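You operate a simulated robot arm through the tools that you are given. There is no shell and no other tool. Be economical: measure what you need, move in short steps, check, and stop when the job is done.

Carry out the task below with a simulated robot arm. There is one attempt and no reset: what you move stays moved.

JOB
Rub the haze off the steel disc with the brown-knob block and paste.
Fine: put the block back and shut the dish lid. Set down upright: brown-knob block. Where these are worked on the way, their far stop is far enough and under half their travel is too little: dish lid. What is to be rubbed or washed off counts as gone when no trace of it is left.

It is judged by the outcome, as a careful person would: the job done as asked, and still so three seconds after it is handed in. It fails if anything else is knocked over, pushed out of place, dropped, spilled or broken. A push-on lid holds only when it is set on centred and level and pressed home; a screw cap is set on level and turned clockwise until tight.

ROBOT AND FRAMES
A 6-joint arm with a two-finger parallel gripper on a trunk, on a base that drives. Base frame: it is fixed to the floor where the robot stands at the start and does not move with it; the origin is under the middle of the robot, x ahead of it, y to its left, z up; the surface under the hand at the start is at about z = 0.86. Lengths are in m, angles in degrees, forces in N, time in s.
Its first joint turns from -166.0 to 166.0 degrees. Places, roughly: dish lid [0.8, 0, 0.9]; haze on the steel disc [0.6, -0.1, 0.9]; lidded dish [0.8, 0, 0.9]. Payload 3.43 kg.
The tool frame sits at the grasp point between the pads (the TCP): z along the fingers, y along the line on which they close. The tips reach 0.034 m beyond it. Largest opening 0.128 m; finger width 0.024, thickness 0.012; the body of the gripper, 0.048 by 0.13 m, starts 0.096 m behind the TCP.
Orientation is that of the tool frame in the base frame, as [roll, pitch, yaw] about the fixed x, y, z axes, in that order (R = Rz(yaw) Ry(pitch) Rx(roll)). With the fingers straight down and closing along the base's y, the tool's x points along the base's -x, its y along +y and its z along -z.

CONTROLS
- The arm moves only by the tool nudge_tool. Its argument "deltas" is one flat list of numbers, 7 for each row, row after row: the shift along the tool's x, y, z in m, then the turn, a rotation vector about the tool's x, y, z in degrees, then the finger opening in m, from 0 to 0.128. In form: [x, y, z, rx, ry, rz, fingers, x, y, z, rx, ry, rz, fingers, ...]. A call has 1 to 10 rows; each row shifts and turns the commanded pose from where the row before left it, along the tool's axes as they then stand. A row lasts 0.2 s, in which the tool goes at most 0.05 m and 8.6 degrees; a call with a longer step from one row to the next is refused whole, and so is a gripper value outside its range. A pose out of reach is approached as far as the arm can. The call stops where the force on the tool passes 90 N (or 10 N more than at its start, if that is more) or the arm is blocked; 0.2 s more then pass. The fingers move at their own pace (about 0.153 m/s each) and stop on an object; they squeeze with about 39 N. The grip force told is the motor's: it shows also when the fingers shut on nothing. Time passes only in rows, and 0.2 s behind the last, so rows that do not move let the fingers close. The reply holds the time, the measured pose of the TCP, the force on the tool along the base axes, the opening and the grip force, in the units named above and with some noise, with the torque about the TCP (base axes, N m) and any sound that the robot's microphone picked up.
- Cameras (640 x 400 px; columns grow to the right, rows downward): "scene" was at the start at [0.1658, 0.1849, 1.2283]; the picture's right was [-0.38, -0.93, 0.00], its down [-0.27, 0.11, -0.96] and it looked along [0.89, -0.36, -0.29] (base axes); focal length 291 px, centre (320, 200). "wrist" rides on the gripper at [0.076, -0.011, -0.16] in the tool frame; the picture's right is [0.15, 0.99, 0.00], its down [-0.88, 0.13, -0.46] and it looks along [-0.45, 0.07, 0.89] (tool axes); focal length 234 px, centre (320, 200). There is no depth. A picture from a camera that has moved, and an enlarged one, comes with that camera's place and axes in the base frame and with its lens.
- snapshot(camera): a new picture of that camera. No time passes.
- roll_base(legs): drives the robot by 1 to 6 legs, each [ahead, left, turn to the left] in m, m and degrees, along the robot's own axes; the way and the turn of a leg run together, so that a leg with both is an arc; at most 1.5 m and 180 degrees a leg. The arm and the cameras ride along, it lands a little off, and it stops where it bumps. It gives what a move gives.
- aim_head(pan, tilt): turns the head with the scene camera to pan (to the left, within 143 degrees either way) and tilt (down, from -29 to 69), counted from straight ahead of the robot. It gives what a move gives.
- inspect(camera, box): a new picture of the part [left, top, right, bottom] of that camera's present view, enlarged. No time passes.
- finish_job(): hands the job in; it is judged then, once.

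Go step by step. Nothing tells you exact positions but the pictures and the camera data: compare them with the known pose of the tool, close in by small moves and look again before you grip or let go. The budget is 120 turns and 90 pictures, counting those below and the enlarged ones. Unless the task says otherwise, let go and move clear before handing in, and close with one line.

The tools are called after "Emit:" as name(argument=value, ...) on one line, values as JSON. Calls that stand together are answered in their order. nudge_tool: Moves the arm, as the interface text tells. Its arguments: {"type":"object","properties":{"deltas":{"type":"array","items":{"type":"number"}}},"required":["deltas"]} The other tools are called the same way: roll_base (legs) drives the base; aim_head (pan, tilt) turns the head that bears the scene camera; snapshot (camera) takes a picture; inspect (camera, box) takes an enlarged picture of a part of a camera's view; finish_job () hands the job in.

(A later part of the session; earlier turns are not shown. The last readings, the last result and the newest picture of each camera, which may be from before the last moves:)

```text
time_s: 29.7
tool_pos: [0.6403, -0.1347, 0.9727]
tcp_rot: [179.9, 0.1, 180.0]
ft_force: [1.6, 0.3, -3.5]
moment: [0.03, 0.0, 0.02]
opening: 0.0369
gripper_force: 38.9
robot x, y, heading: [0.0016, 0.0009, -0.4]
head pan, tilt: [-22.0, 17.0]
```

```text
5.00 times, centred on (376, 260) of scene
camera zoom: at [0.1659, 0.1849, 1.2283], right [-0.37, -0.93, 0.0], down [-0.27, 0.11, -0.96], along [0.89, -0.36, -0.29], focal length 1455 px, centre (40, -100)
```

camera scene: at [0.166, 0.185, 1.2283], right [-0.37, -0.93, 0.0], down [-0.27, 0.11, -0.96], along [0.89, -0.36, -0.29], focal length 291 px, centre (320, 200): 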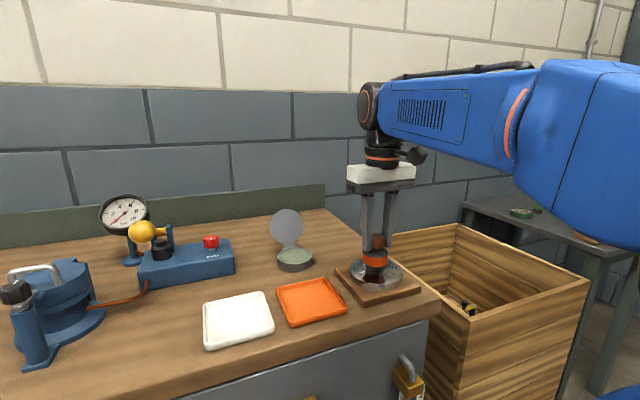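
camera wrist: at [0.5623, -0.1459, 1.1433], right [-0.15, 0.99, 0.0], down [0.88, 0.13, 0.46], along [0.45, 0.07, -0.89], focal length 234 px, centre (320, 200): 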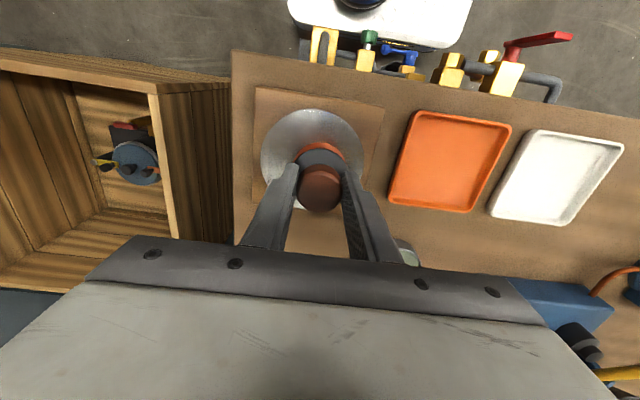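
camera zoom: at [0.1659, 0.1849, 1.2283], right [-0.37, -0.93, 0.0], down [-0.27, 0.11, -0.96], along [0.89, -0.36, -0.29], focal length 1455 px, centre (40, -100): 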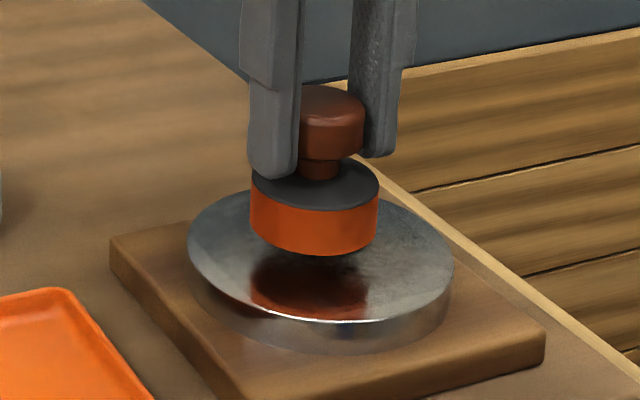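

Emit:
nudge_tool(deltas=[0, 0, 0.003, 0, 0, 0, 0.03, 0, 0, 0.002, 0, 0, 0, 0.03])

Emit:
nudge_tool(deltas=[0, 0, 0.002, 0, 0, 0, 0.03, 0, 0, 0.001, 0, 0, 0, 0.03])

Emit:
inspect(camera="scene", box=[320, 220, 432, 300])

```text
time_s: 30.3
tool_pos: [0.6386, -0.1328, 0.9688]
tcp_rot: [179.9, 0.1, 180.0]
ft_force: [0.0, -0.2, -3.5]
moment: [0.03, 0.02, -0.02]
opening: 0.0371
gripper_force: 38.5
robot x, y, heading: [0.0025, -0.0002, 0.2]
head pan, tilt: [-22.0, 17.0]
```

```text
time_s: 30.9
tool_pos: [0.6396, -0.1335, 0.9653]
tcp_rot: [179.9, 0.0, 179.9]
ft_force: [0.3, 0.1, -2.4]
moment: [0.0, 0.0, 0.01]
opening: 0.037
gripper_force: 38.9
robot x, y, heading: [-0.0027, -0.0006, 0.0]
head pan, tilt: [-22.0, 17.0]
```

```text
5.00 times, centred on (376, 260) of scene
camera zoom: at [0.166, 0.1849, 1.2283], right [-0.37, -0.93, 0.0], down [-0.27, 0.11, -0.96], along [0.89, -0.36, -0.29], focal length 1455 px, centre (40, -100)
```

zoom: 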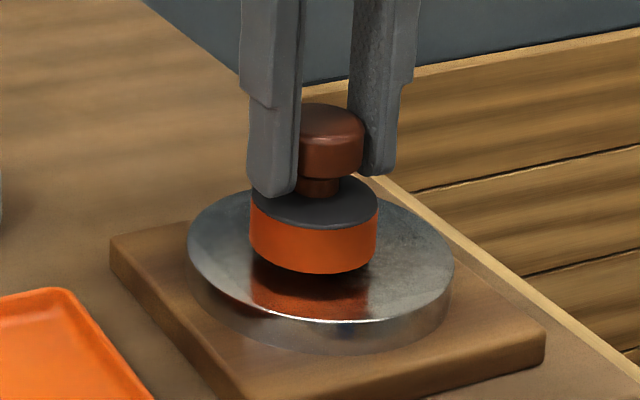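

Emit:
nudge_tool(deltas=[0, 0, 0.002, 0, 0, 0, 0.03, 0, 0, 0.001, 0, 0, 0, 0.03])

Emit:
nudge_tool(deltas=[0, 0, 0.002, 0, 0, 0, 0.03])

Emit:
nudge_tool(deltas=[0, 0, 0.0015, 0, 0, 0, 0.03])

```text
time_s: 31.5
tool_pos: [0.6387, -0.1349, 0.9632]
tcp_rot: [179.8, -0.1, -180.0]
ft_force: [-0.4, 0.1, -2.4]
moment: [0.01, -0.02, -0.01]
opening: 0.0369
gripper_force: 38.8
robot x, y, heading: [-0.0003, -0.0041, -0.0]
head pan, tilt: [-22.0, 17.0]
```

```text
time_s: 31.9
tool_pos: [0.6389, -0.1348, 0.9595]
tcp_rot: [179.9, 0.0, 179.9]
ft_force: [-1.3, -0.3, -2.2]
moment: [0.0, 0.02, 0.0]
opening: 0.0369
gripper_force: 38.8
robot x, y, heading: [0.0003, 0.001, 0.0]
head pan, tilt: [-22.0, 17.0]
```

```text
time_s: 32.3
tool_pos: [0.6386, -0.1326, 0.9608]
tcp_rot: [180.0, 0.0, -180.0]
ft_force: [-0.3, 0.4, -3.7]
moment: [-0.01, 0.02, -0.01]
opening: 0.037
gripper_force: 39.3
robot x, y, heading: [-0.0001, -0.0006, 0.1]
head pan, tilt: [-22.0, 17.0]
```

Emit:
nudge_tool(deltas=[0, 0, 0.002, 0, 0, 0, 0.03, 0, 0, 0.001, 0, 0, 0, 0.03])

Emit:
nudge_tool(deltas=[0, 0, 0.002, 0, 0, 0, 0.03])

Emit:
inspect(camera="scene", box=[320, 220, 432, 300])

```text
time_s: 32.9
tool_pos: [0.6383, -0.1345, 0.9577]
tcp_rot: [179.9, 0.1, -180.0]
ft_force: [-1.5, -5.7, 15.5]
moment: [-0.26, 0.35, 0.04]
opening: 0.0369
gripper_force: 39.1
robot x, y, heading: [0.0005, -0.0042, 0.1]
head pan, tilt: [-22.0, 17.0]
```

```text
time_s: 33.3
tool_pos: [0.6383, -0.1347, 0.9556]
tcp_rot: [179.9, 0.1, -180.0]
ft_force: [1.4, -9.9, 29.8]
moment: [-0.26, -0.3, -0.03]
opening: 0.0372
gripper_force: 38.7
robot x, y, heading: [-0.0004, -0.0059, -0.0]
head pan, tilt: [-22.0, 17.0]
```

```text
5.00 times, centred on (376, 260) of scene
camera zoom: at [0.1652, 0.1846, 1.2284], right [-0.37, -0.93, 0.0], down [-0.27, 0.11, -0.96], along [0.89, -0.36, -0.29], focal length 1455 px, centre (40, -100)
```

zoom: 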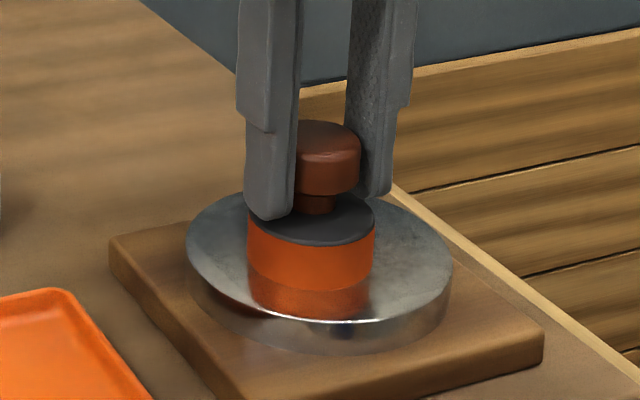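

Contact at z ≈ 0.957 with ~25 N. Starting small rubbing strokes, checking that the disc doesn't shift.

Emit:
nudge_tool(deltas=[0.012, 0, -0.0003, 0, 0, 0, 0.03, 0.01, 0, 0, 0, 0, 0, 0.03, -0.015, 0, 0, 0, 0, 0, 0.03, -0.015, 0, 0, 0, 0, 0, 0.03, -0.014, 0, 0, 0, 0, 0, 0.03, 0.015, 0, 0, 0, 0, 0, 0.03, 0.007, 0, 0, 0, 0, 0, 0.03])

Emit:
inspect(camera="scene", box=[320, 220, 432, 300])

Emit:
inspect(camera="wrist", box=[240, 70, 400, 200])

```text
time_s: 34.9
tool_pos: [0.6393, -0.1336, 0.9548]
tcp_rot: [179.8, -0.1, -180.0]
ft_force: [0.3, -0.3, -2.9]
moment: [0.01, 0.05, 0.0]
opening: 0.0372
gripper_force: 39.0
robot x, y, heading: [-0.0017, 0.0002, 0.2]
head pan, tilt: [-22.0, 17.0]
```

```text
5.00 times, centred on (376, 260) of scene
camera zoom: at [0.166, 0.1849, 1.2283], right [-0.37, -0.93, 0.0], down [-0.27, 0.11, -0.96], along [0.89, -0.36, -0.29], focal length 1455 px, centre (40, -100)
```

zoom: 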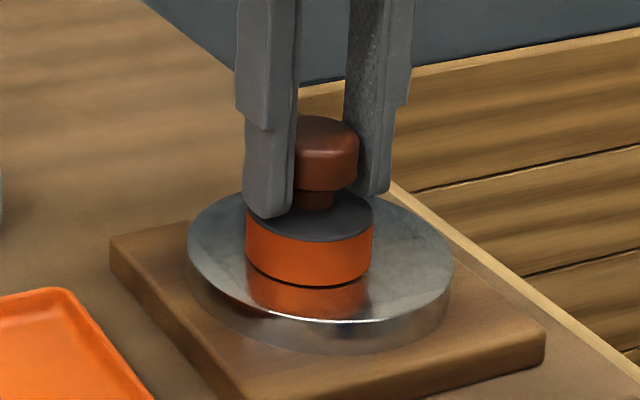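

```text
3.08 times, centred on (320, 135) of wrist
camera zoom: at [0.564, -0.1452, 1.1149], right [-0.15, 0.99, 0.0], down [0.88, 0.13, 0.46], along [0.45, 0.07, -0.89], focal length 720 px, centre (320, 400)
```

zoom: 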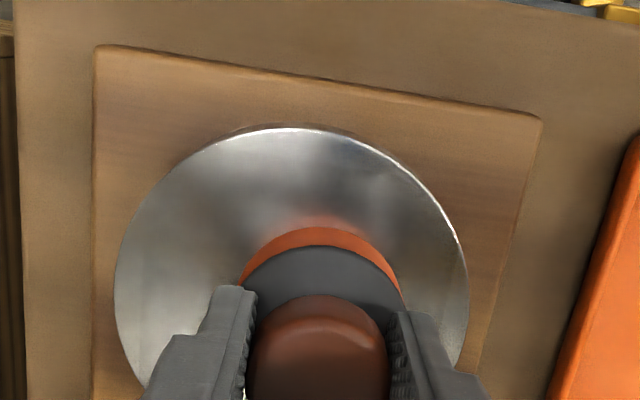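

Disc stays put; the block slid slightly up in the grip so contact was lost. Pressing a bit more and rubbing wider.

Emit:
nudge_tool(deltas=[0, 0, 0.0015, 0, 0, 0, 0.03, 0, 0, 0.001, 0, 0, 0, 0.03])

Emit:
nudge_tool(deltas=[0, 0, 0.001, 0, 0, 0, 0.03])

```text
time_s: 35.5
tool_pos: [0.6387, -0.1338, 0.9547]
tcp_rot: [179.9, 0.2, 179.9]
ft_force: [11.6, -0.9, 26.6]
moment: [0.04, -0.03, -0.01]
opening: 0.037
gripper_force: 39.1
robot x, y, heading: [0.0002, -0.0009, -0.2]
head pan, tilt: [-22.0, 17.0]
```

```text
time_s: 35.9
tool_pos: [0.6386, -0.1335, 0.9541]
tcp_rot: [180.0, 0.1, 180.0]
ft_force: [11.0, 0.7, 27.1]
moment: [0.01, -0.53, 0.02]
opening: 0.0369
gripper_force: 38.7
robot x, y, heading: [0.0009, -0.0001, -0.2]
head pan, tilt: [-22.0, 17.0]
```

Emit:
nudge_tool(deltas=[0.022, 0, 0.0002, 0, 0, 0, 0.03, -0.00644, 0.01556, 0.0002, 0, 0, 0, 0.03, -0.01556, 0.00644, 0.0002, 0, 0, 0, 0.03, -0.01556, -0.00644, 0.0002, 0, 0, 0, 0.03, -0.00644, -0.01556, 0.0002, 0, 0, 0, 0.03, 0.00644, -0.01556, 0.0002, 0, 0, 0, 0.03, 0.01556, -0.00644, 0.0002, 0, 0, 0, 0.03, 0.01556, 0.00644, 0.0002, 0, 0, 0, 0.03, 0.00644, 0.01556, 0.0002, 0, 0, 0, 0.03])

Emit:
inspect(camera="scene", box=[320, 220, 432, 300])

Emit:
inspect(camera="wrist", box=[240, 70, 400, 200])

```text
time_s: 37.9
tool_pos: [0.6156, -0.1347, 0.9527]
tcp_rot: [180.0, 0.0, 179.9]
ft_force: [5.9, -19.9, 46.1]
moment: [-0.76, -0.82, -0.23]
opening: 0.0372
gripper_force: 38.5
robot x, y, heading: [0.0015, -0.0029, -0.0]
head pan, tilt: [-22.0, 17.0]
```

```text
5.00 times, centred on (376, 260) of scene
camera zoom: at [0.165, 0.1841, 1.2285], right [-0.38, -0.93, 0.0], down [-0.27, 0.11, -0.96], along [0.89, -0.36, -0.29], focal length 1455 px, centre (40, -100)
```

zoom: 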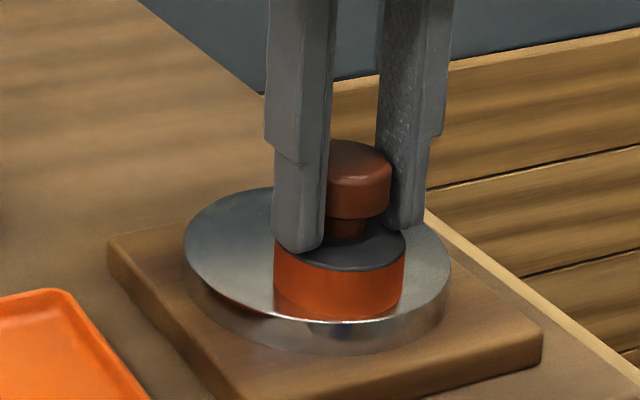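

```text
3.08 times, centred on (320, 135) of wrist
camera zoom: at [0.5396, -0.1465, 1.1115], right [-0.14, 0.99, 0.0], down [0.88, 0.13, 0.46], along [0.45, 0.07, -0.89], focal length 720 px, centre (320, 400)
```

zoom: 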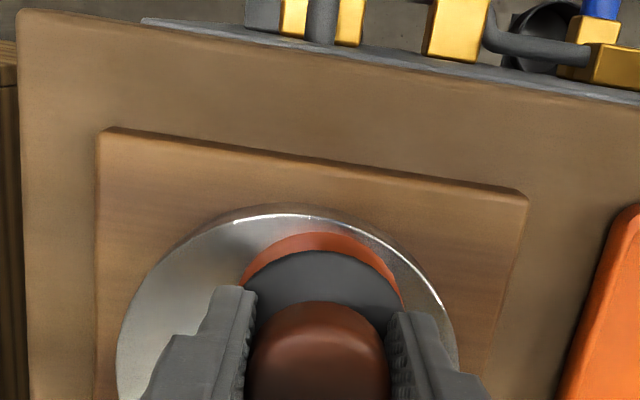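

The disc holds still and looks clearer. Now a wider circle.

Emit:
nudge_tool(deltas=[0.012, 0, -0.0005, 0, 0, 0, 0.03, -0.00995, 0.02405, 0, 0, 0, 0, 0.03, -0.02405, 0.00995, 0, 0, 0, 0, 0.03, -0.02405, -0.00995, 0, 0, 0, 0, 0.03, -0.00995, -0.02405, 0, 0, 0, 0, 0.03, 0.00995, -0.02405, 0, 0, 0, 0, 0.03, 0.02405, -0.00995, 0, 0, 0, 0, 0.03, 0.02405, 0.00995, 0, 0, 0, 0, 0.03, 0.00995, 0.02405, 0, 0, 0, 0, 0.03, -0.034, 0, 0, 0, 0, 0, 0.03])

Emit:
nudge_tool(deltas=[0.01, 0.012, 0, 0, 0, 0, 0.03, 0, -0.024, 0, 0, 0, 0, 0.03, -0.01, 0, 0, 0, 0, 0, 0.03, 0, 0.024, 0, 0, 0, 0, 0.03, -0.01, 0, 0, 0, 0, 0, 0.03, 0, -0.024, 0, 0, 0, 0, 0.03, 0.01, 0.012, 0, 0, 0, 0, 0.03, 0, 0, -0.02, 0, 0, 0, 0.03, 0, 0, -0.04, 0, 0, 0, 0.03])

Emit:
inspect(camera="scene", box=[320, 220, 432, 300])

Emit:
inspect(camera="wrist", box=[200, 70, 400, 220])

```text
time_s: 40.1
tool_pos: [0.6389, -0.1333, 0.9517]
tcp_rot: [179.9, -0.1, 180.0]
ft_force: [-7.3, -2.4, 16.0]
moment: [-0.06, 0.15, -0.06]
opening: 0.037
gripper_force: 39.1
robot x, y, heading: [-0.0003, -0.0039, 0.1]
head pan, tilt: [-22.0, 17.0]
```

```text
time_s: 42.1
tool_pos: [0.6372, -0.1334, 1.0109]
tcp_rot: [179.9, 0.0, -180.0]
ft_force: [1.2, 0.4, -2.9]
moment: [0.0, 0.04, -0.01]
opening: 0.0369
gripper_force: 38.8
robot x, y, heading: [-0.0033, 0.0036, -0.3]
head pan, tilt: [-22.0, 17.0]
```

```text
5.00 times, centred on (376, 260) of scene
camera zoom: at [0.166, 0.1849, 1.2283], right [-0.37, -0.93, 0.0], down [-0.27, 0.11, -0.96], along [0.89, -0.36, -0.29], focal length 1455 px, centre (40, -100)
```

zoom: 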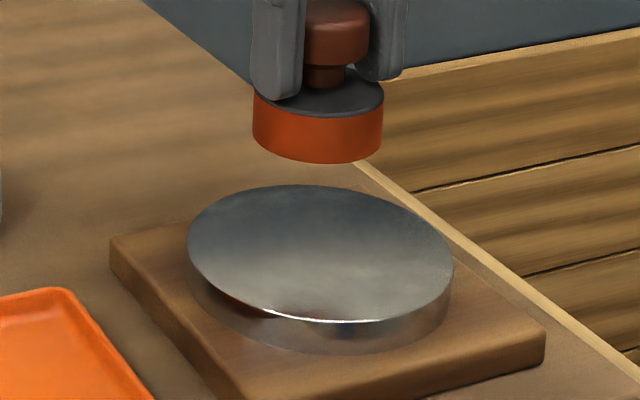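

```text
2.67 times, centred on (300, 145) of wrist
camera zoom: at [0.5617, -0.1452, 1.1699], right [-0.15, 0.99, 0.0], down [0.88, 0.13, 0.45], along [0.45, 0.07, -0.89], focal length 624 px, centre (373, 347)
```

zoom: 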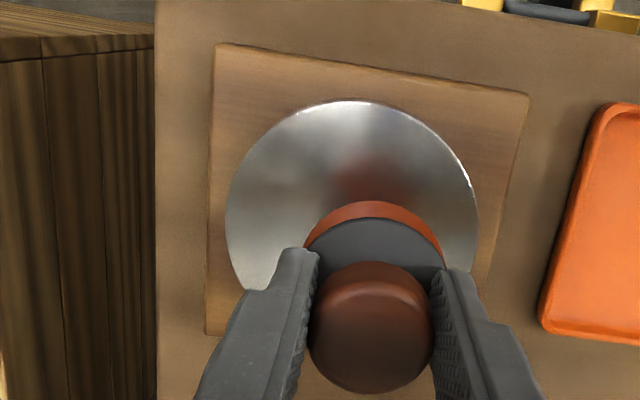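

Much cleaner. I'll move the block aside and look closely for any trace left.

Emit:
nudge_tool(deltas=[-0.03, 0, -0.03, 0, 0, 0, 0.03, -0.045, 0, 0, 0, 0, 0, 0.03, -0.045, -0.006, 0, 0, 0, 0, 0.03, -0.035, -0.012, 0, 0, 0, 0, 0.03])

Emit:
inspect(camera="scene", box=[345, 245, 415, 295])

Emit:
snapshot(camera="wrist")

```text
time_s: 43.1
tool_pos: [0.7914, -0.1515, 1.0394]
tcp_rot: [179.9, 0.0, 180.0]
ft_force: [-1.1, 1.2, -1.6]
moment: [0.0, -0.06, 0.01]
opening: 0.0369
gripper_force: 39.5
robot x, y, heading: [-0.0029, 0.0007, 0.0]
head pan, tilt: [-22.0, 17.0]
```

```text
8.00 times, centred on (380, 270) of scene
camera zoom: at [0.1655, 0.1851, 1.2283], right [-0.37, -0.93, 0.0], down [-0.27, 0.11, -0.96], along [0.89, -0.36, -0.29], focal length 2328 px, centre (-160, -360)
```

zoom: 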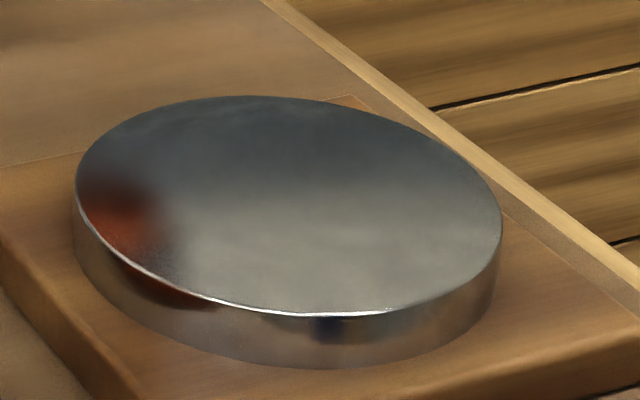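

```text
40 pictures are left
camera wrist: at [0.7152, -0.1627, 1.1986], right [-0.15, 0.99, 0.0], down [0.88, 0.13, 0.46], along [0.45, 0.07, -0.89], focal length 234 px, centre (320, 200)
```

wrist: 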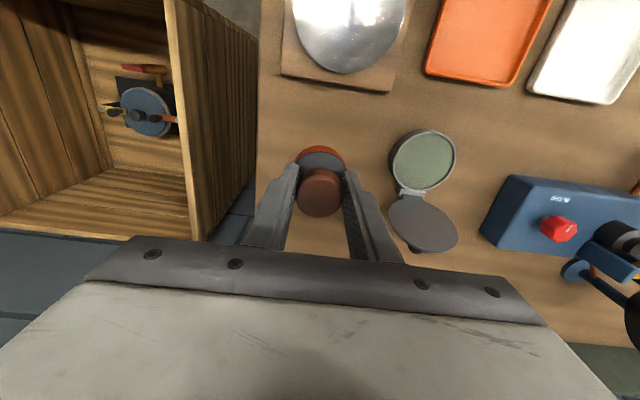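

The red patch at left is the block's reflection. To be sure about faint haze, I'll view the disc from the wrist camera off to the side.

Emit:
nudge_tool(deltas=[0.045, 0.02, -0.005, 0, 0, 0, 0.03, 0.04, 0.03, 0, 0, 0, 0, 0.03, 0.035, 0.035, 0, 0, 0, 0, 0.03, 0.03, 0.035, 0, 0, 0, 0, 0.03, 0.02, 0.03, 0, 0, 0, 0, 0.03])

Emit:
snapshot(camera="wrist")

Emit:
inspect(camera="scene", box=[345, 245, 415, 295])

```text
time_s: 44.3
tool_pos: [0.6249, -0.0029, 1.0455]
tcp_rot: [179.9, -0.1, 179.9]
ft_force: [1.0, 0.7, -2.4]
moment: [-0.01, 0.03, 0.01]
opening: 0.0369
gripper_force: 39.2
robot x, y, heading: [-0.001, 0.0006, -0.1]
head pan, tilt: [-22.0, 17.0]
```

```text
39 pictures are left
camera wrist: at [0.5489, -0.0149, 1.2052], right [-0.15, 0.99, 0.0], down [0.88, 0.13, 0.46], along [0.45, 0.07, -0.89], focal length 234 px, centre (320, 200)
```

wrist: 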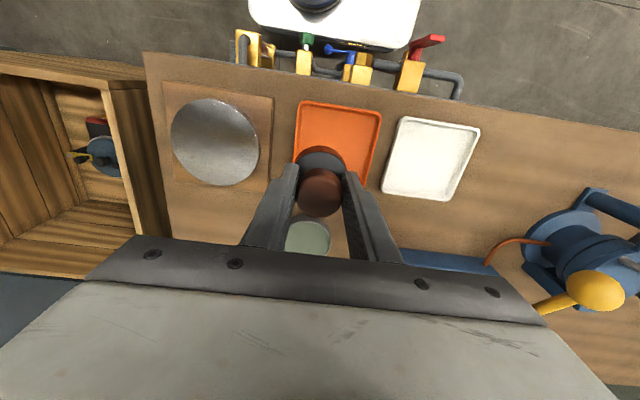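

```text
8.00 times, centred on (380, 270) of scene
camera zoom: at [0.1662, 0.1849, 1.2282], right [-0.37, -0.93, 0.0], down [-0.27, 0.11, -0.96], along [0.89, -0.36, -0.29], focal length 2328 px, centre (-160, -360)
```

zoom: 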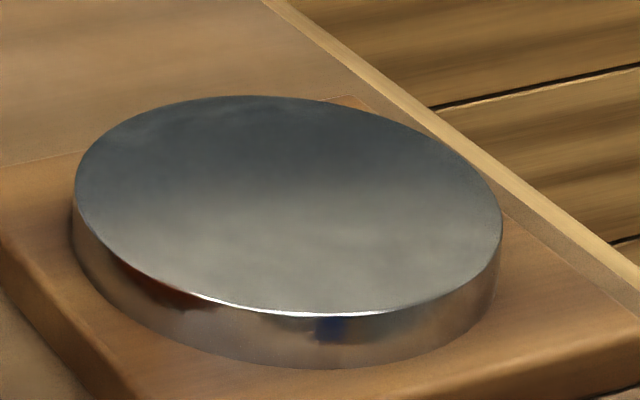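

Emit:
inspect(camera="wrist", box=[160, 80, 280, 200])

```text
3.33 times, centred on (220, 140) of wrist
camera zoom: at [0.5489, -0.0149, 1.2052], right [-0.15, 0.99, 0.0], down [0.88, 0.13, 0.46], along [0.45, 0.07, -0.89], focal length 781 px, centre (653, 400)
```

zoom: 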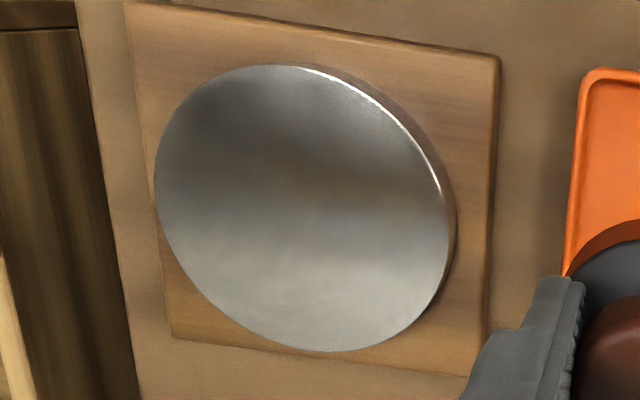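

Recomputing from both views, the disc centre is nearer (0.647, -0.143), so my circles missed part of the far-right side. I'll rub again, centred properly.

Emit:
nudge_tool(deltas=[-0.006, -0.035, 0, 0, 0, 0, 0.03, -0.006, -0.035, 0.015, 0, 0, 0, 0.03, -0.006, -0.035, 0.02, 0, 0, 0, 0.03, -0.005, -0.035, 0.03, 0, 0, 0, 0.03, 0, 0, 0.02, 0, 0, 0, 0.03, 0, 0, 0.006, 0, 0, 0, 0.03])

Emit:
nudge_tool(deltas=[0, 0, 0.002, 0, 0, 0, 0.03])

Emit:
inspect(camera="scene", box=[320, 220, 432, 300])

```text
time_s: 45.7
tool_pos: [0.6487, -0.1418, 0.9546]
tcp_rot: [179.9, 0.0, -180.0]
ft_force: [0.0, 0.1, -3.6]
moment: [0.02, 0.04, 0.03]
opening: 0.0367
gripper_force: 39.3
robot x, y, heading: [0.0022, -0.0009, -0.0]
head pan, tilt: [-22.0, 17.0]
```

```text
time_s: 46.1
tool_pos: [0.6479, -0.1409, 0.9537]
tcp_rot: [179.9, -0.1, -180.0]
ft_force: [-0.1, -0.5, -2.5]
moment: [-0.02, 0.0, -0.02]
opening: 0.0372
gripper_force: 39.1
robot x, y, heading: [-0.0019, 0.0026, -0.0]
head pan, tilt: [-22.0, 17.0]
```

```text
5.00 times, centred on (376, 260) of scene
camera zoom: at [0.166, 0.1849, 1.2283], right [-0.37, -0.93, 0.0], down [-0.27, 0.11, -0.96], along [0.89, -0.36, -0.29], focal length 1455 px, centre (40, -100)
```

zoom: 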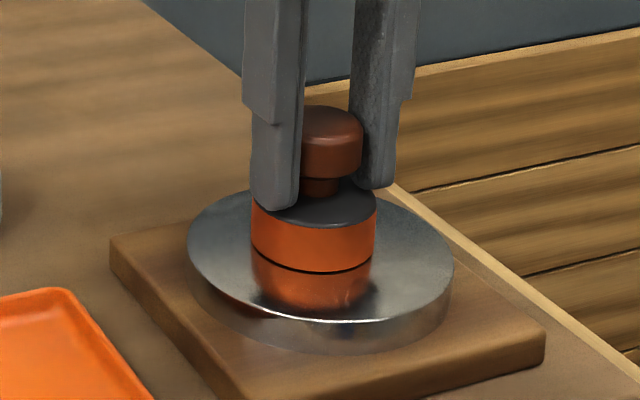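

Emit:
nudge_tool(deltas=[0, -0.003, 0.002, 0, 0, 0, 0.03, 0, 0, 0.001, 0, 0, 0, 0.03])

Emit:
nudge_tool(deltas=[0, 0, 0.001, 0, 0, 0, 0.03])

```text
time_s: 46.7
tool_pos: [0.6478, -0.1431, 0.9516]
tcp_rot: [179.8, 0.4, -180.0]
ft_force: [12.7, 5.1, 44.0]
moment: [-0.05, 0.09, 0.02]
opening: 0.0369
gripper_force: 39.2
robot x, y, heading: [-0.0019, 0.0005, -0.2]
head pan, tilt: [-22.0, 17.0]
```

```text
time_s: 47.1
tool_pos: [0.647, -0.143, 0.9519]
tcp_rot: [-179.9, 0.3, -179.9]
ft_force: [22.1, 2.1, 77.8]
moment: [0.26, -0.51, -0.09]
opening: 0.0372
gripper_force: 38.5
robot x, y, heading: [0.0012, 0.0017, 0.1]
head pan, tilt: [-22.0, 17.0]
```

Now solid contact; easing off to a moderate press and running circles, centred this time.

Emit:
nudge_tool(deltas=[0.02, 0, -0.0014, 0, 0, 0, 0.03, -0.00586, 0.01414, 0, 0, 0, 0, 0.03, -0.01414, 0.00586, 0, 0, 0, 0, 0.03, -0.01414, -0.00586, 0, 0, 0, 0, 0.03, -0.00586, -0.01414, 0, 0, 0, 0, 0.03, 0.00586, -0.01414, 0, 0, 0, 0, 0.03, 0.01414, -0.00586, 0, 0, 0, 0, 0.03, 0.01414, 0.00586, 0, 0, 0, 0, 0.03, 0.00586, 0.01414, 0, 0, 0, 0, 0.03, 0.018, 0, 0, 0, 0, 0, 0.03])

Emit:
nudge_tool(deltas=[-0.0111, 0.0269, 0, 0, 0, 0, 0.03, -0.0269, 0.0111, 0, 0, 0, 0, 0.03, -0.0269, -0.0111, 0, 0, 0, 0, 0.03, -0.0111, -0.0269, 0, 0, 0, 0, 0.03, 0.0111, -0.0269, 0, 0, 0, 0, 0.03, 0.0269, -0.0111, 0, 0, 0, 0, 0.03, 0.0269, 0.0111, 0, 0, 0, 0, 0.03, 0.0111, 0.0269, 0, 0, 0, 0, 0.03, -0.038, 0, 0, 0, 0, 0, 0.03])

Emit:
inspect(camera="scene", box=[320, 220, 432, 300])

```text
time_s: 49.3
tool_pos: [0.6093, -0.1443, 0.9524]
tcp_rot: [179.9, 0.2, 180.0]
ft_force: [22.2, -2.7, 69.7]
moment: [-0.32, -1.62, -0.1]
opening: 0.037
gripper_force: 38.5
robot x, y, heading: [-0.0002, 0.0006, -0.2]
head pan, tilt: [-22.0, 17.0]
```

```text
time_s: 51.3
tool_pos: [0.6437, -0.1437, 0.9529]
tcp_rot: [179.9, 0.0, 180.0]
ft_force: [-28.8, -3.2, 73.4]
moment: [-0.32, -0.16, -0.05]
opening: 0.0369
gripper_force: 38.6
robot x, y, heading: [-0.001, 0.0009, 0.0]
head pan, tilt: [-22.0, 17.0]
```

```text
5.00 times, centred on (376, 260) of scene
camera zoom: at [0.1624, 0.1854, 1.2286], right [-0.37, -0.93, 0.0], down [-0.27, 0.11, -0.96], along [0.89, -0.36, -0.29], focal length 1455 px, centre (40, -100)
```

zoom: 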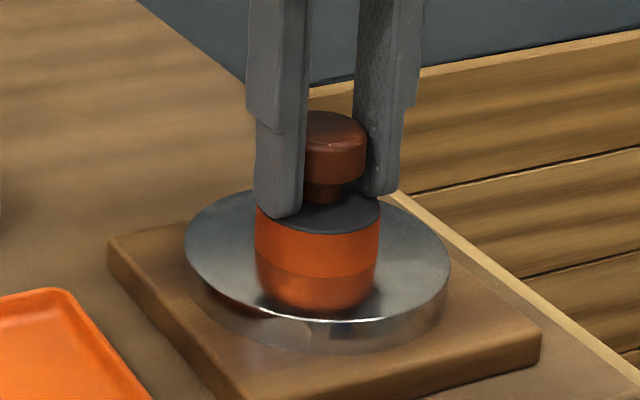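

Emit:
nudge_tool(deltas=[0.015, 0.03, -0.001, 0, 0, 0, 0.03, 0, -0.045, 0, 0, 0, 0, 0.03, 0, -0.015, 0, 0, 0, 0, 0.03, -0.015, 0, 0, 0, 0, 0, 0.03, 0, 0.045, 0, 0, 0, 0, 0.03, 0, 0.015, 0, 0, 0, 0, 0.03, -0.015, 0, 0, 0, 0, 0, 0.03, 0, -0.045, 0, 0, 0, 0, 0.03, 0, -0.015, 0, 0, 0, 0, 0.03, 0.015, 0.03, 0, 0, 0, 0, 0.03])

Emit:
nudge_tool(deltas=[0, 0, -0.03, 0, 0, 0, 0.03, 0, 0, -0.04, 0, 0, 0, 0.03, 0.006, 0.045, -0.015, 0, 0, 0, 0.03, 0.006, 0.045, 0, 0, 0, 0, 0.03, 0.006, 0.045, 0, 0, 0, 0, 0.03])

Emit:
inspect(camera="scene", box=[345, 245, 415, 295])

Emit:
inspect(camera="wrist", box=[160, 80, 280, 200])

```text
time_s: 53.5
tool_pos: [0.6487, -0.1477, 0.9519]
tcp_rot: [180.0, 0.1, 180.0]
ft_force: [8.7, -19.0, 54.2]
moment: [-0.38, -1.0, -0.24]
opening: 0.0369
gripper_force: 39.1
robot x, y, heading: [-0.0035, -0.0003, 0.0]
head pan, tilt: [-22.0, 17.0]
```

```text
time_s: 54.7
tool_pos: [0.6302, -0.0071, 1.0355]
tcp_rot: [179.9, 0.0, -179.9]
ft_force: [-0.5, 0.6, -3.4]
moment: [0.0, 0.02, 0.03]
opening: 0.0368
gripper_force: 39.2
robot x, y, heading: [-0.0023, 0.0016, 0.1]
head pan, tilt: [-22.0, 17.0]
```

```text
8.00 times, centred on (380, 270) of scene
camera zoom: at [0.1661, 0.1849, 1.2283], right [-0.38, -0.93, 0.0], down [-0.27, 0.11, -0.96], along [0.89, -0.36, -0.29], focal length 2328 px, centre (-160, -360)
```

zoom: 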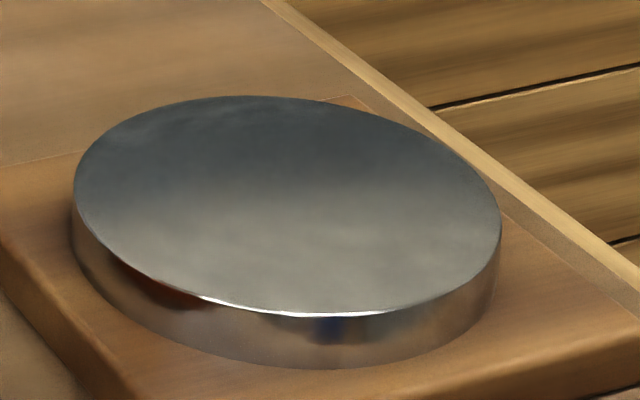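

```text
3.33 times, centred on (220, 140) of wrist
camera zoom: at [0.5534, -0.0187, 1.1956], right [-0.15, 0.99, 0.0], down [0.88, 0.13, 0.46], along [0.45, 0.07, -0.89], focal length 781 px, centre (653, 400)
```

zoom: 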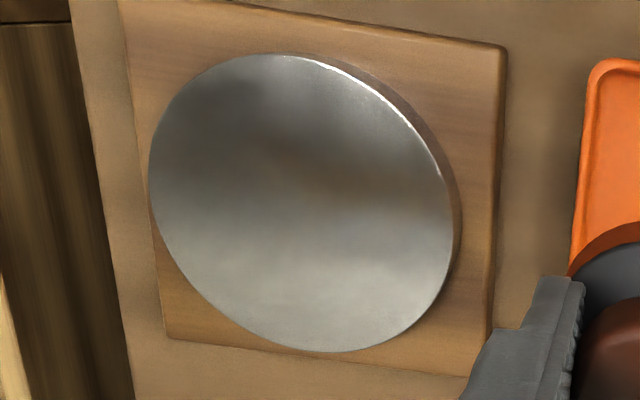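

Emit:
inspect(camera="scene", box=[352, 254, 384, 274])

Emit:
inspect(camera="scene", box=[376, 258, 408, 278])

```text
16.00 times, centred on (368, 264) of scene
camera zoom: at [0.1661, 0.1849, 1.2283], right [-0.38, -0.93, 0.0], down [-0.27, 0.11, -0.96], along [0.89, -0.36, -0.29], focal length 4655 px, centre (-448, -824)
```

zoom: 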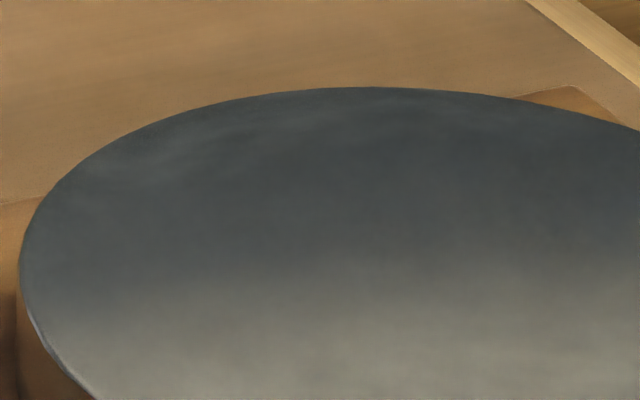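

```text
16.00 times, centred on (392, 268) of scene
camera zoom: at [0.1661, 0.1849, 1.2283], right [-0.38, -0.93, 0.0], down [-0.27, 0.11, -0.96], along [0.89, -0.36, -0.29], focal length 4655 px, centre (-832, -888)
```

zoom: 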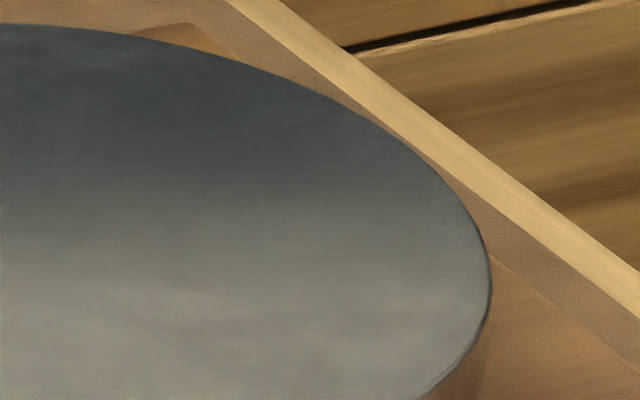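

There's a faint wisp near the far-left rim that may be a trace or a reflection. I'll re-dip for fresh paste and rub the whole disc once more, with extra on that rim.

Emit:
nudge_tool(deltas=[-0.04, 0.001, 0, 0, 0, 0, 0.03, -0.04, 0.001, 0, 0, 0, 0, 0.03, -0.04, 0.001, 0, 0, 0, 0, 0.03, -0.04, 0.001, 0.02, 0, 0, 0, 0.03, 0, 0, 0.03, 0, 0, 0, 0.03, 0, 0, 0.025, 0, 0, 0, 0.03, 0, 0, 0.01, 0, 0, 0, 0.03])

Emit:
inspect(camera="scene", box=[240, 200, 352, 280])

```text
time_s: 56.3
tool_pos: [0.7892, -0.0057, 0.9525]
tcp_rot: [179.9, 0.0, -180.0]
ft_force: [0.5, -0.2, -2.9]
moment: [0.01, 0.02, 0.01]
opening: 0.0367
gripper_force: 38.8
robot x, y, heading: [0.0014, 0.0018, -0.0]
head pan, tilt: [-22.0, 17.0]
```

```text
5.00 times, centred on (296, 240) of scene
camera zoom: at [0.166, 0.185, 1.2283], right [-0.37, -0.93, 0.0], down [-0.27, 0.11, -0.96], along [0.89, -0.36, -0.29], focal length 1455 px, centre (440, 0)
```

zoom: 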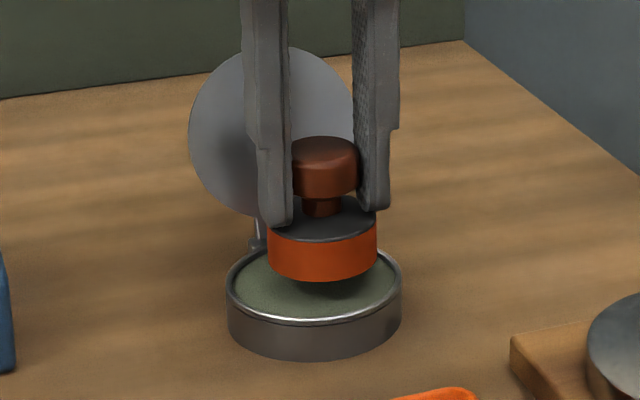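

Emit:
nudge_tool(deltas=[0, 0.001, 0.006, 0, 0, 0, 0.03, 0, 0, 0.003, 0, 0, 0, 0.03, 0, 0, 0.002, 0, 0, 0, 0.03])

Emit:
nudge_tool(deltas=[0, 0, 0.0015, 0, 0, 0, 0.03])

```text
time_s: 57.1
tool_pos: [0.7894, -0.0048, 0.9395]
tcp_rot: [179.9, 0.0, 180.0]
ft_force: [-0.5, 0.0, -2.3]
moment: [-0.01, 0.02, -0.02]
opening: 0.0368
gripper_force: 38.9
robot x, y, heading: [0.0018, 0.0005, 0.2]
head pan, tilt: [-22.0, 17.0]
```

```text
time_s: 57.5
tool_pos: [0.7884, -0.0043, 0.9389]
tcp_rot: [179.9, -0.1, 180.0]
ft_force: [0.7, -0.3, -2.7]
moment: [0.02, 0.03, 0.01]
opening: 0.0367
gripper_force: 38.9
robot x, y, heading: [-0.0006, -0.0029, -0.3]
head pan, tilt: [-22.0, 17.0]
```

Emit:
nudge_tool(deltas=[0, 0, 0.0015, 0, 0, 0, 0.03])

Emit:
nudge_tool(deltas=[0, 0, 0.0015, 0, 0, 0, 0.03])

```text
time_s: 57.9
tool_pos: [0.7901, -0.0053, 0.938]
tcp_rot: [179.8, 0.0, -180.0]
ft_force: [1.4, 1.2, -0.6]
moment: [0.01, -0.1, 0.05]
opening: 0.0369
gripper_force: 38.8
robot x, y, heading: [-0.0034, -0.0001, 0.1]
head pan, tilt: [-22.0, 17.0]
```

```text
time_s: 58.3
tool_pos: [0.788, -0.0055, 0.9392]
tcp_rot: [179.8, 0.0, 179.9]
ft_force: [2.5, -4.9, 13.2]
moment: [-0.51, -0.36, -0.03]
opening: 0.0369
gripper_force: 39.9
robot x, y, heading: [0.003, -0.0028, 0.0]
head pan, tilt: [-22.0, 17.0]
```

Contact in the paste. Back to the disc.

Emit:
nudge_tool(deltas=[0, 0, -0.035, 0, 0, 0, 0.03, 0, 0, -0.04, 0, 0, 0, 0.03, 0.036, -0.03, 0, 0, 0, 0, 0.03, 0.036, -0.034, 0, 0, 0, 0, 0.03, 0.035, -0.035, 0, 0, 0, 0, 0.03, 0.034, -0.036, 0, 0, 0, 0, 0.03, 0, -0.004, 0.03, 0, 0, 0, 0.03, 0, 0, 0.024, 0, 0, 0, 0.03, 0, 0, 0.004, 0, 0, 0, 0.03])

Emit:
nudge_tool(deltas=[0, 0, 0.002, 0, 0, 0, 0.03])

Emit:
nudge_tool(deltas=[0, 0, 0.0015, 0, 0, 0, 0.03])

```text
time_s: 60.3
tool_pos: [0.6472, -0.1447, 0.9534]
tcp_rot: [-179.9, 0.1, -180.0]
ft_force: [1.8, -2.3, 8.8]
moment: [-0.24, -0.3, 0.04]
opening: 0.0367
gripper_force: 39.0
robot x, y, heading: [0.001, 0.0004, -0.3]
head pan, tilt: [-22.0, 17.0]
```

```text
time_s: 60.7
tool_pos: [0.6466, -0.1451, 0.9522]
tcp_rot: [-179.9, 0.2, 180.0]
ft_force: [0.2, -7.4, 34.4]
moment: [-0.24, 0.49, 0.13]
opening: 0.0371
gripper_force: 38.9
robot x, y, heading: [0.0014, 0.0019, -0.2]
head pan, tilt: [-22.0, 17.0]
```

```text
time_s: 61.1
tool_pos: [0.6471, -0.1438, 0.9518]
tcp_rot: [-180.0, 0.4, -180.0]
ft_force: [7.9, -12.5, 75.1]
moment: [-0.52, -0.44, -0.04]
opening: 0.0367
gripper_force: 39.1
robot x, y, heading: [0.0003, -0.0028, 0.3]
head pan, tilt: [-22.0, 17.0]
```

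Emit:
nudge_tool(deltas=[-0.042, 0, -0.0009, 0, 0, 0, 0.03, 0.0123, 0.0297, 0, 0, 0, 0, 0.03, 0.0297, 0.0123, 0, 0, 0, 0, 0.03, 0.0297, -0.0123, 0, 0, 0, 0, 0.03, 0.0123, -0.0297, 0, 0, 0, 0, 0.03, -0.0123, -0.0297, 0, 0, 0, 0, 0.03, -0.0297, -0.0123, 0, 0, 0, 0, 0.03, -0.0297, 0.0123, 0, 0, 0, 0, 0.03, -0.0123, 0.0297, 0, 0, 0, 0, 0.03, 0.0123, 0.0297, 0, 0, 0, 0, 0.03])

Emit:
nudge_tool(deltas=[-0.003, -0.015, 0, 0, 0, 0, 0.03, -0.0093, -0.0147, 0, 0, 0, 0, 0.03, -0.001, -0.016, 0, 0, 0, 0, 0.03, 0.013, 0.016, 0, 0, 0, 0, 0.03, 0.008, 0.02, 0, 0, 0, 0, 0.03, 0.016, 0, 0, 0, 0, 0, 0.03, 0, -0.04, 0, 0, 0, 0, 0.03, 0.016, 0, 0, 0, 0, 0, 0.03, 0, 0.04, 0, 0, 0, 0, 0.03, -0.01, -0.02, 0, 0, 0, 0, 0.03])

Emit:
nudge_tool(deltas=[0, 0, -0.03, 0, 0, 0, 0.03, 0, 0, -0.04, 0, 0, 0, 0.03, 0.006, 0.045, -0.015, 0, 0, 0, 0.03, 0.006, 0.045, 0, 0, 0, 0, 0.03, 0.006, 0.045, 0, 0, 0, 0, 0.03])

Emit:
inspect(camera="scene", box=[345, 245, 415, 295])

Emit:
inspect(camera="scene", box=[352, 254, 384, 274])

Emit:
inspect(camera="wrist", box=[160, 80, 280, 200])

```text
time_s: 61.6
tool_pos: [0.6867, -0.1413, 0.9515]
tcp_rot: [-179.9, 0.0, -180.0]
ft_force: [1.2, 0.6, 18.0]
moment: [0.24, -0.39, 0.01]
opening: 0.037
gripper_force: 38.8
robot x, y, heading: [-0.0023, -0.0006, 0.1]
head pan, tilt: [-22.0, 17.0]
stopped in row 2: the force on the tool passed its limit at 95 N (the readings are from after the stop); the commanded pose is now the measured one
```

```text
time_s: 63.8
tool_pos: [0.6522, -0.1695, 0.9507]
tcp_rot: [179.9, 0.2, -179.9]
ft_force: [-14.5, 21.7, 68.1]
moment: [0.8, -0.03, -0.09]
opening: 0.037
gripper_force: 39.1
robot x, y, heading: [-0.0037, -0.0022, -0.0]
head pan, tilt: [-22.0, 17.0]
```

```text
time_s: 65.0
tool_pos: [0.639, -0.0335, 1.038]
tcp_rot: [179.9, -0.1, 179.9]
ft_force: [-0.2, 0.2, -2.4]
moment: [-0.01, 0.04, -0.02]
opening: 0.0367
gripper_force: 38.7
robot x, y, heading: [0.0041, 0.0004, 0.2]
head pan, tilt: [-22.0, 17.0]
```

```text
8.00 times, centred on (380, 270) of scene
camera zoom: at [0.1658, 0.1849, 1.2283], right [-0.38, -0.93, 0.0], down [-0.27, 0.11, -0.96], along [0.89, -0.36, -0.29], focal length 2328 px, centre (-160, -360)
```

zoom: 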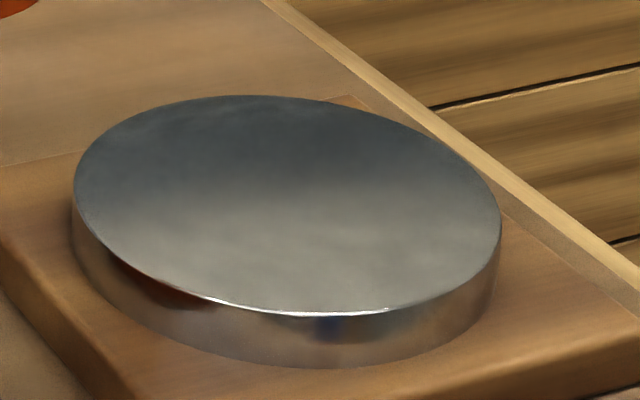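

```text
16.00 times, centred on (368, 264) of scene
camera zoom: at [0.1658, 0.1849, 1.2283], right [-0.38, -0.93, 0.0], down [-0.27, 0.11, -0.96], along [0.89, -0.36, -0.29], focal length 4655 px, centre (-448, -824)
```

zoom: 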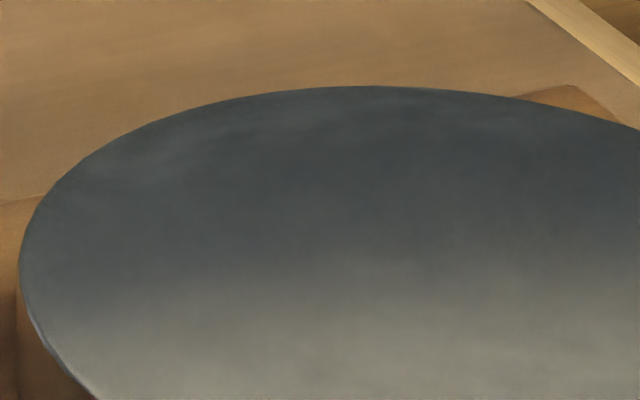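

```text
3.33 times, centred on (220, 140) of wrist
camera zoom: at [0.562, -0.046, 1.1977], right [-0.15, 0.99, 0.0], down [0.88, 0.13, 0.46], along [0.45, 0.07, -0.89], focal length 781 px, centre (653, 400)
```

zoom: 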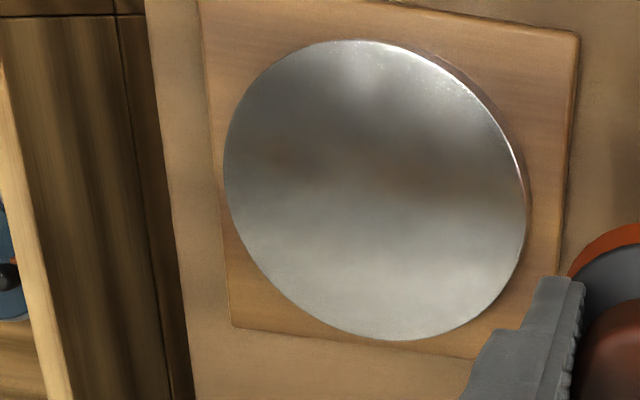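

The faint wisp is unchanged and sits where the wall's tile lines reflect, so the haze is gone. Next I return the block to its original spot at about (0.7945, -0.1525).

Emit:
nudge_tool(deltas=[-0.031, -0.0238, 0, 0, 0, 0, 0.03, -0.031, -0.0238, 0, 0, 0, 0, 0.03, -0.031, -0.0238, 0, 0, 0, 0, 0.03, -0.031, -0.0238, 0, 0, 0, 0, 0.03, -0.0315, -0.0238, 0.01, 0, 0, 0, 0.03, 0, 0, 0.04, 0, 0, 0, 0.03, 0, 0, 0.03, 0, 0, 0, 0.03, 0, 0, 0.025, 0, 0, 0, 0.03])

Emit:
inspect(camera="scene", box=[300, 200, 396, 260])

```text
time_s: 66.8
tool_pos: [0.7965, -0.1571, 0.9294]
tcp_rot: [179.8, 0.0, -179.9]
ft_force: [0.3, 0.4, -2.8]
moment: [-0.01, 0.01, -0.05]
opening: 0.0367
gripper_force: 39.1
robot x, y, heading: [-0.0041, 0.001, -0.1]
head pan, tilt: [-22.0, 17.0]
```

```text
6.67 times, centred on (348, 230) of scene
camera zoom: at [0.1657, 0.185, 1.2283], right [-0.37, -0.93, 0.0], down [-0.27, 0.11, -0.96], along [0.89, -0.36, -0.29], focal length 1940 px, centre (133, 0)
```

zoom: 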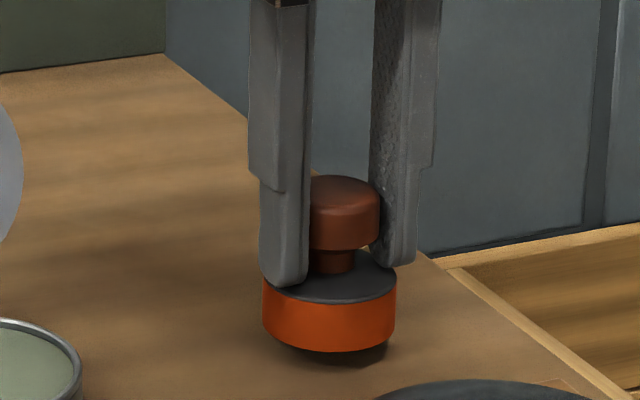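

Emit:
nudge_tool(deltas=[0, 0.0035, 0.003, 0, 0, 0, 0.03, 0, 0, 0.003, 0, 0, 0, 0.03])

Emit:
nudge_tool(deltas=[0, 0, 0.002, 0, 0, 0, 0.03])

Emit:
inspect(camera="scene", box=[300, 210, 396, 270])

```text
time_s: 67.4
tool_pos: [0.7972, -0.1517, 0.9234]
tcp_rot: [179.9, 0.1, 180.0]
ft_force: [-0.4, -1.1, -3.0]
moment: [0.02, 0.03, -0.02]
opening: 0.0368
gripper_force: 39.2
robot x, y, heading: [-0.0025, 0.0, -0.2]
head pan, tilt: [-22.0, 17.0]
```

```text
time_s: 67.8
tool_pos: [0.7957, -0.1521, 0.9227]
tcp_rot: [179.9, -0.1, 180.0]
ft_force: [0.2, -0.4, -2.8]
moment: [-0.02, 0.09, -0.03]
opening: 0.0368
gripper_force: 38.9
robot x, y, heading: [-0.0006, -0.0008, 0.2]
head pan, tilt: [-22.0, 17.0]
```

```text
6.67 times, centred on (348, 240) of scene
camera zoom: at [0.1657, 0.185, 1.2283], right [-0.37, -0.93, 0.0], down [-0.27, 0.11, -0.96], along [0.89, -0.36, -0.29], focal length 1940 px, centre (133, -67)
```

zoom: 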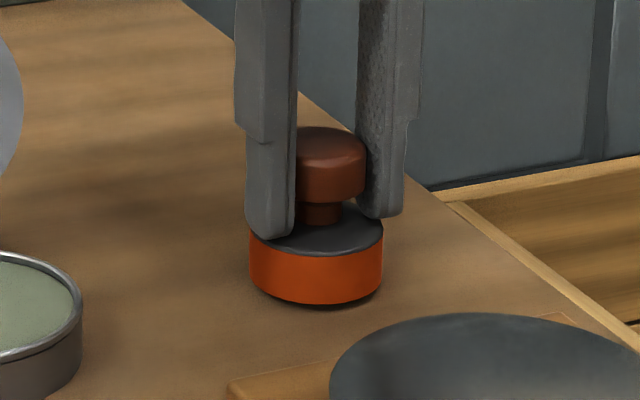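

Emit:
nudge_tool(deltas=[0, -0.0018, 0.002, 0, 0, 0, 0.03, 0, 0, 0.001, 0, 0, 0, 0.03])

Emit:
nudge_tool(deltas=[0, 0, 0.0015, 0, 0, 0, 0.03])

Emit:
nudge_tool(deltas=[0, 0, 0.0012, 0, 0, 0, 0.03])

```text
time_s: 68.4
tool_pos: [0.7945, -0.1533, 0.9191]
tcp_rot: [179.9, 0.0, 179.9]
ft_force: [0.8, -0.3, -2.5]
moment: [0.01, 0.01, 0.01]
opening: 0.0368
gripper_force: 39.0
robot x, y, heading: [0.0026, 0.0004, 0.1]
head pan, tilt: [-22.0, 17.0]
```

```text
time_s: 68.8
tool_pos: [0.795, -0.1523, 0.9189]
tcp_rot: [179.8, 0.1, 180.0]
ft_force: [0.9, -1.9, -0.8]
moment: [-0.07, -0.09, -0.03]
opening: 0.0371
gripper_force: 39.4
robot x, y, heading: [0.0024, 0.0003, 0.1]
head pan, tilt: [-22.0, 17.0]
```

```text
time_s: 69.2
tool_pos: [0.7945, -0.1534, 0.9187]
tcp_rot: [-180.0, 0.3, 179.9]
ft_force: [3.6, -1.5, 18.6]
moment: [-0.14, -0.54, 0.0]
opening: 0.0368
gripper_force: 39.0
robot x, y, heading: [0.0001, 0.0002, 0.3]
head pan, tilt: [-22.0, 17.0]
```

The block is down on the bench. Releasing and rising straight up.

Emit:
nudge_tool(deltas=[0, 0, -0.0008, 0, 0, 0, 0.037, 0, 0, 0, 0, 0, 0, 0.06, 0, 0, 0, 0, 0, 0, 0.07, 0, 0, -0.03, 0, 0, 0, 0.07, 0, 0, -0.04, 0, 0, 0, 0.07, 0, 0, -0.04, 0, 0, 0, 0.06])

Emit:
snapshot(camera="scene")

Emit:
inspect(camera="scene", box=[260, 200, 388, 280])

```text
time_s: 70.6
tool_pos: [0.7943, -0.1533, 1.0307]
tcp_rot: [179.9, -0.1, -179.9]
ft_force: [-0.3, -1.2, -0.6]
moment: [-0.03, 0.0, -0.02]
opening: 0.0598
gripper_force: 0.1
robot x, y, heading: [-0.0035, 0.0014, -0.0]
head pan, tilt: [-22.0, 17.0]
```

```text
24 pictures are left
camera scene: at [0.1657, 0.185, 1.2283], right [-0.37, -0.93, 0.0], down [-0.27, 0.11, -0.96], along [0.89, -0.36, -0.29], focal length 291 px, centre (320, 200)
```

scene: 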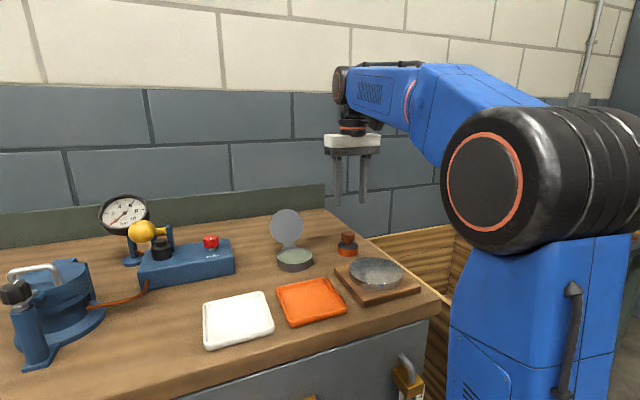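

```text
5.00 times, centred on (324, 240) of scene
camera zoom: at [0.1657, 0.185, 1.2283], right [-0.37, -0.93, 0.0], down [-0.27, 0.11, -0.96], along [0.89, -0.36, -0.29], focal length 1455 px, centre (300, 0)
```

zoom: 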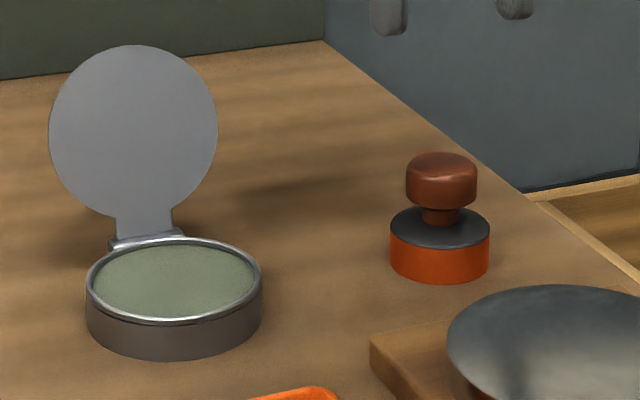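

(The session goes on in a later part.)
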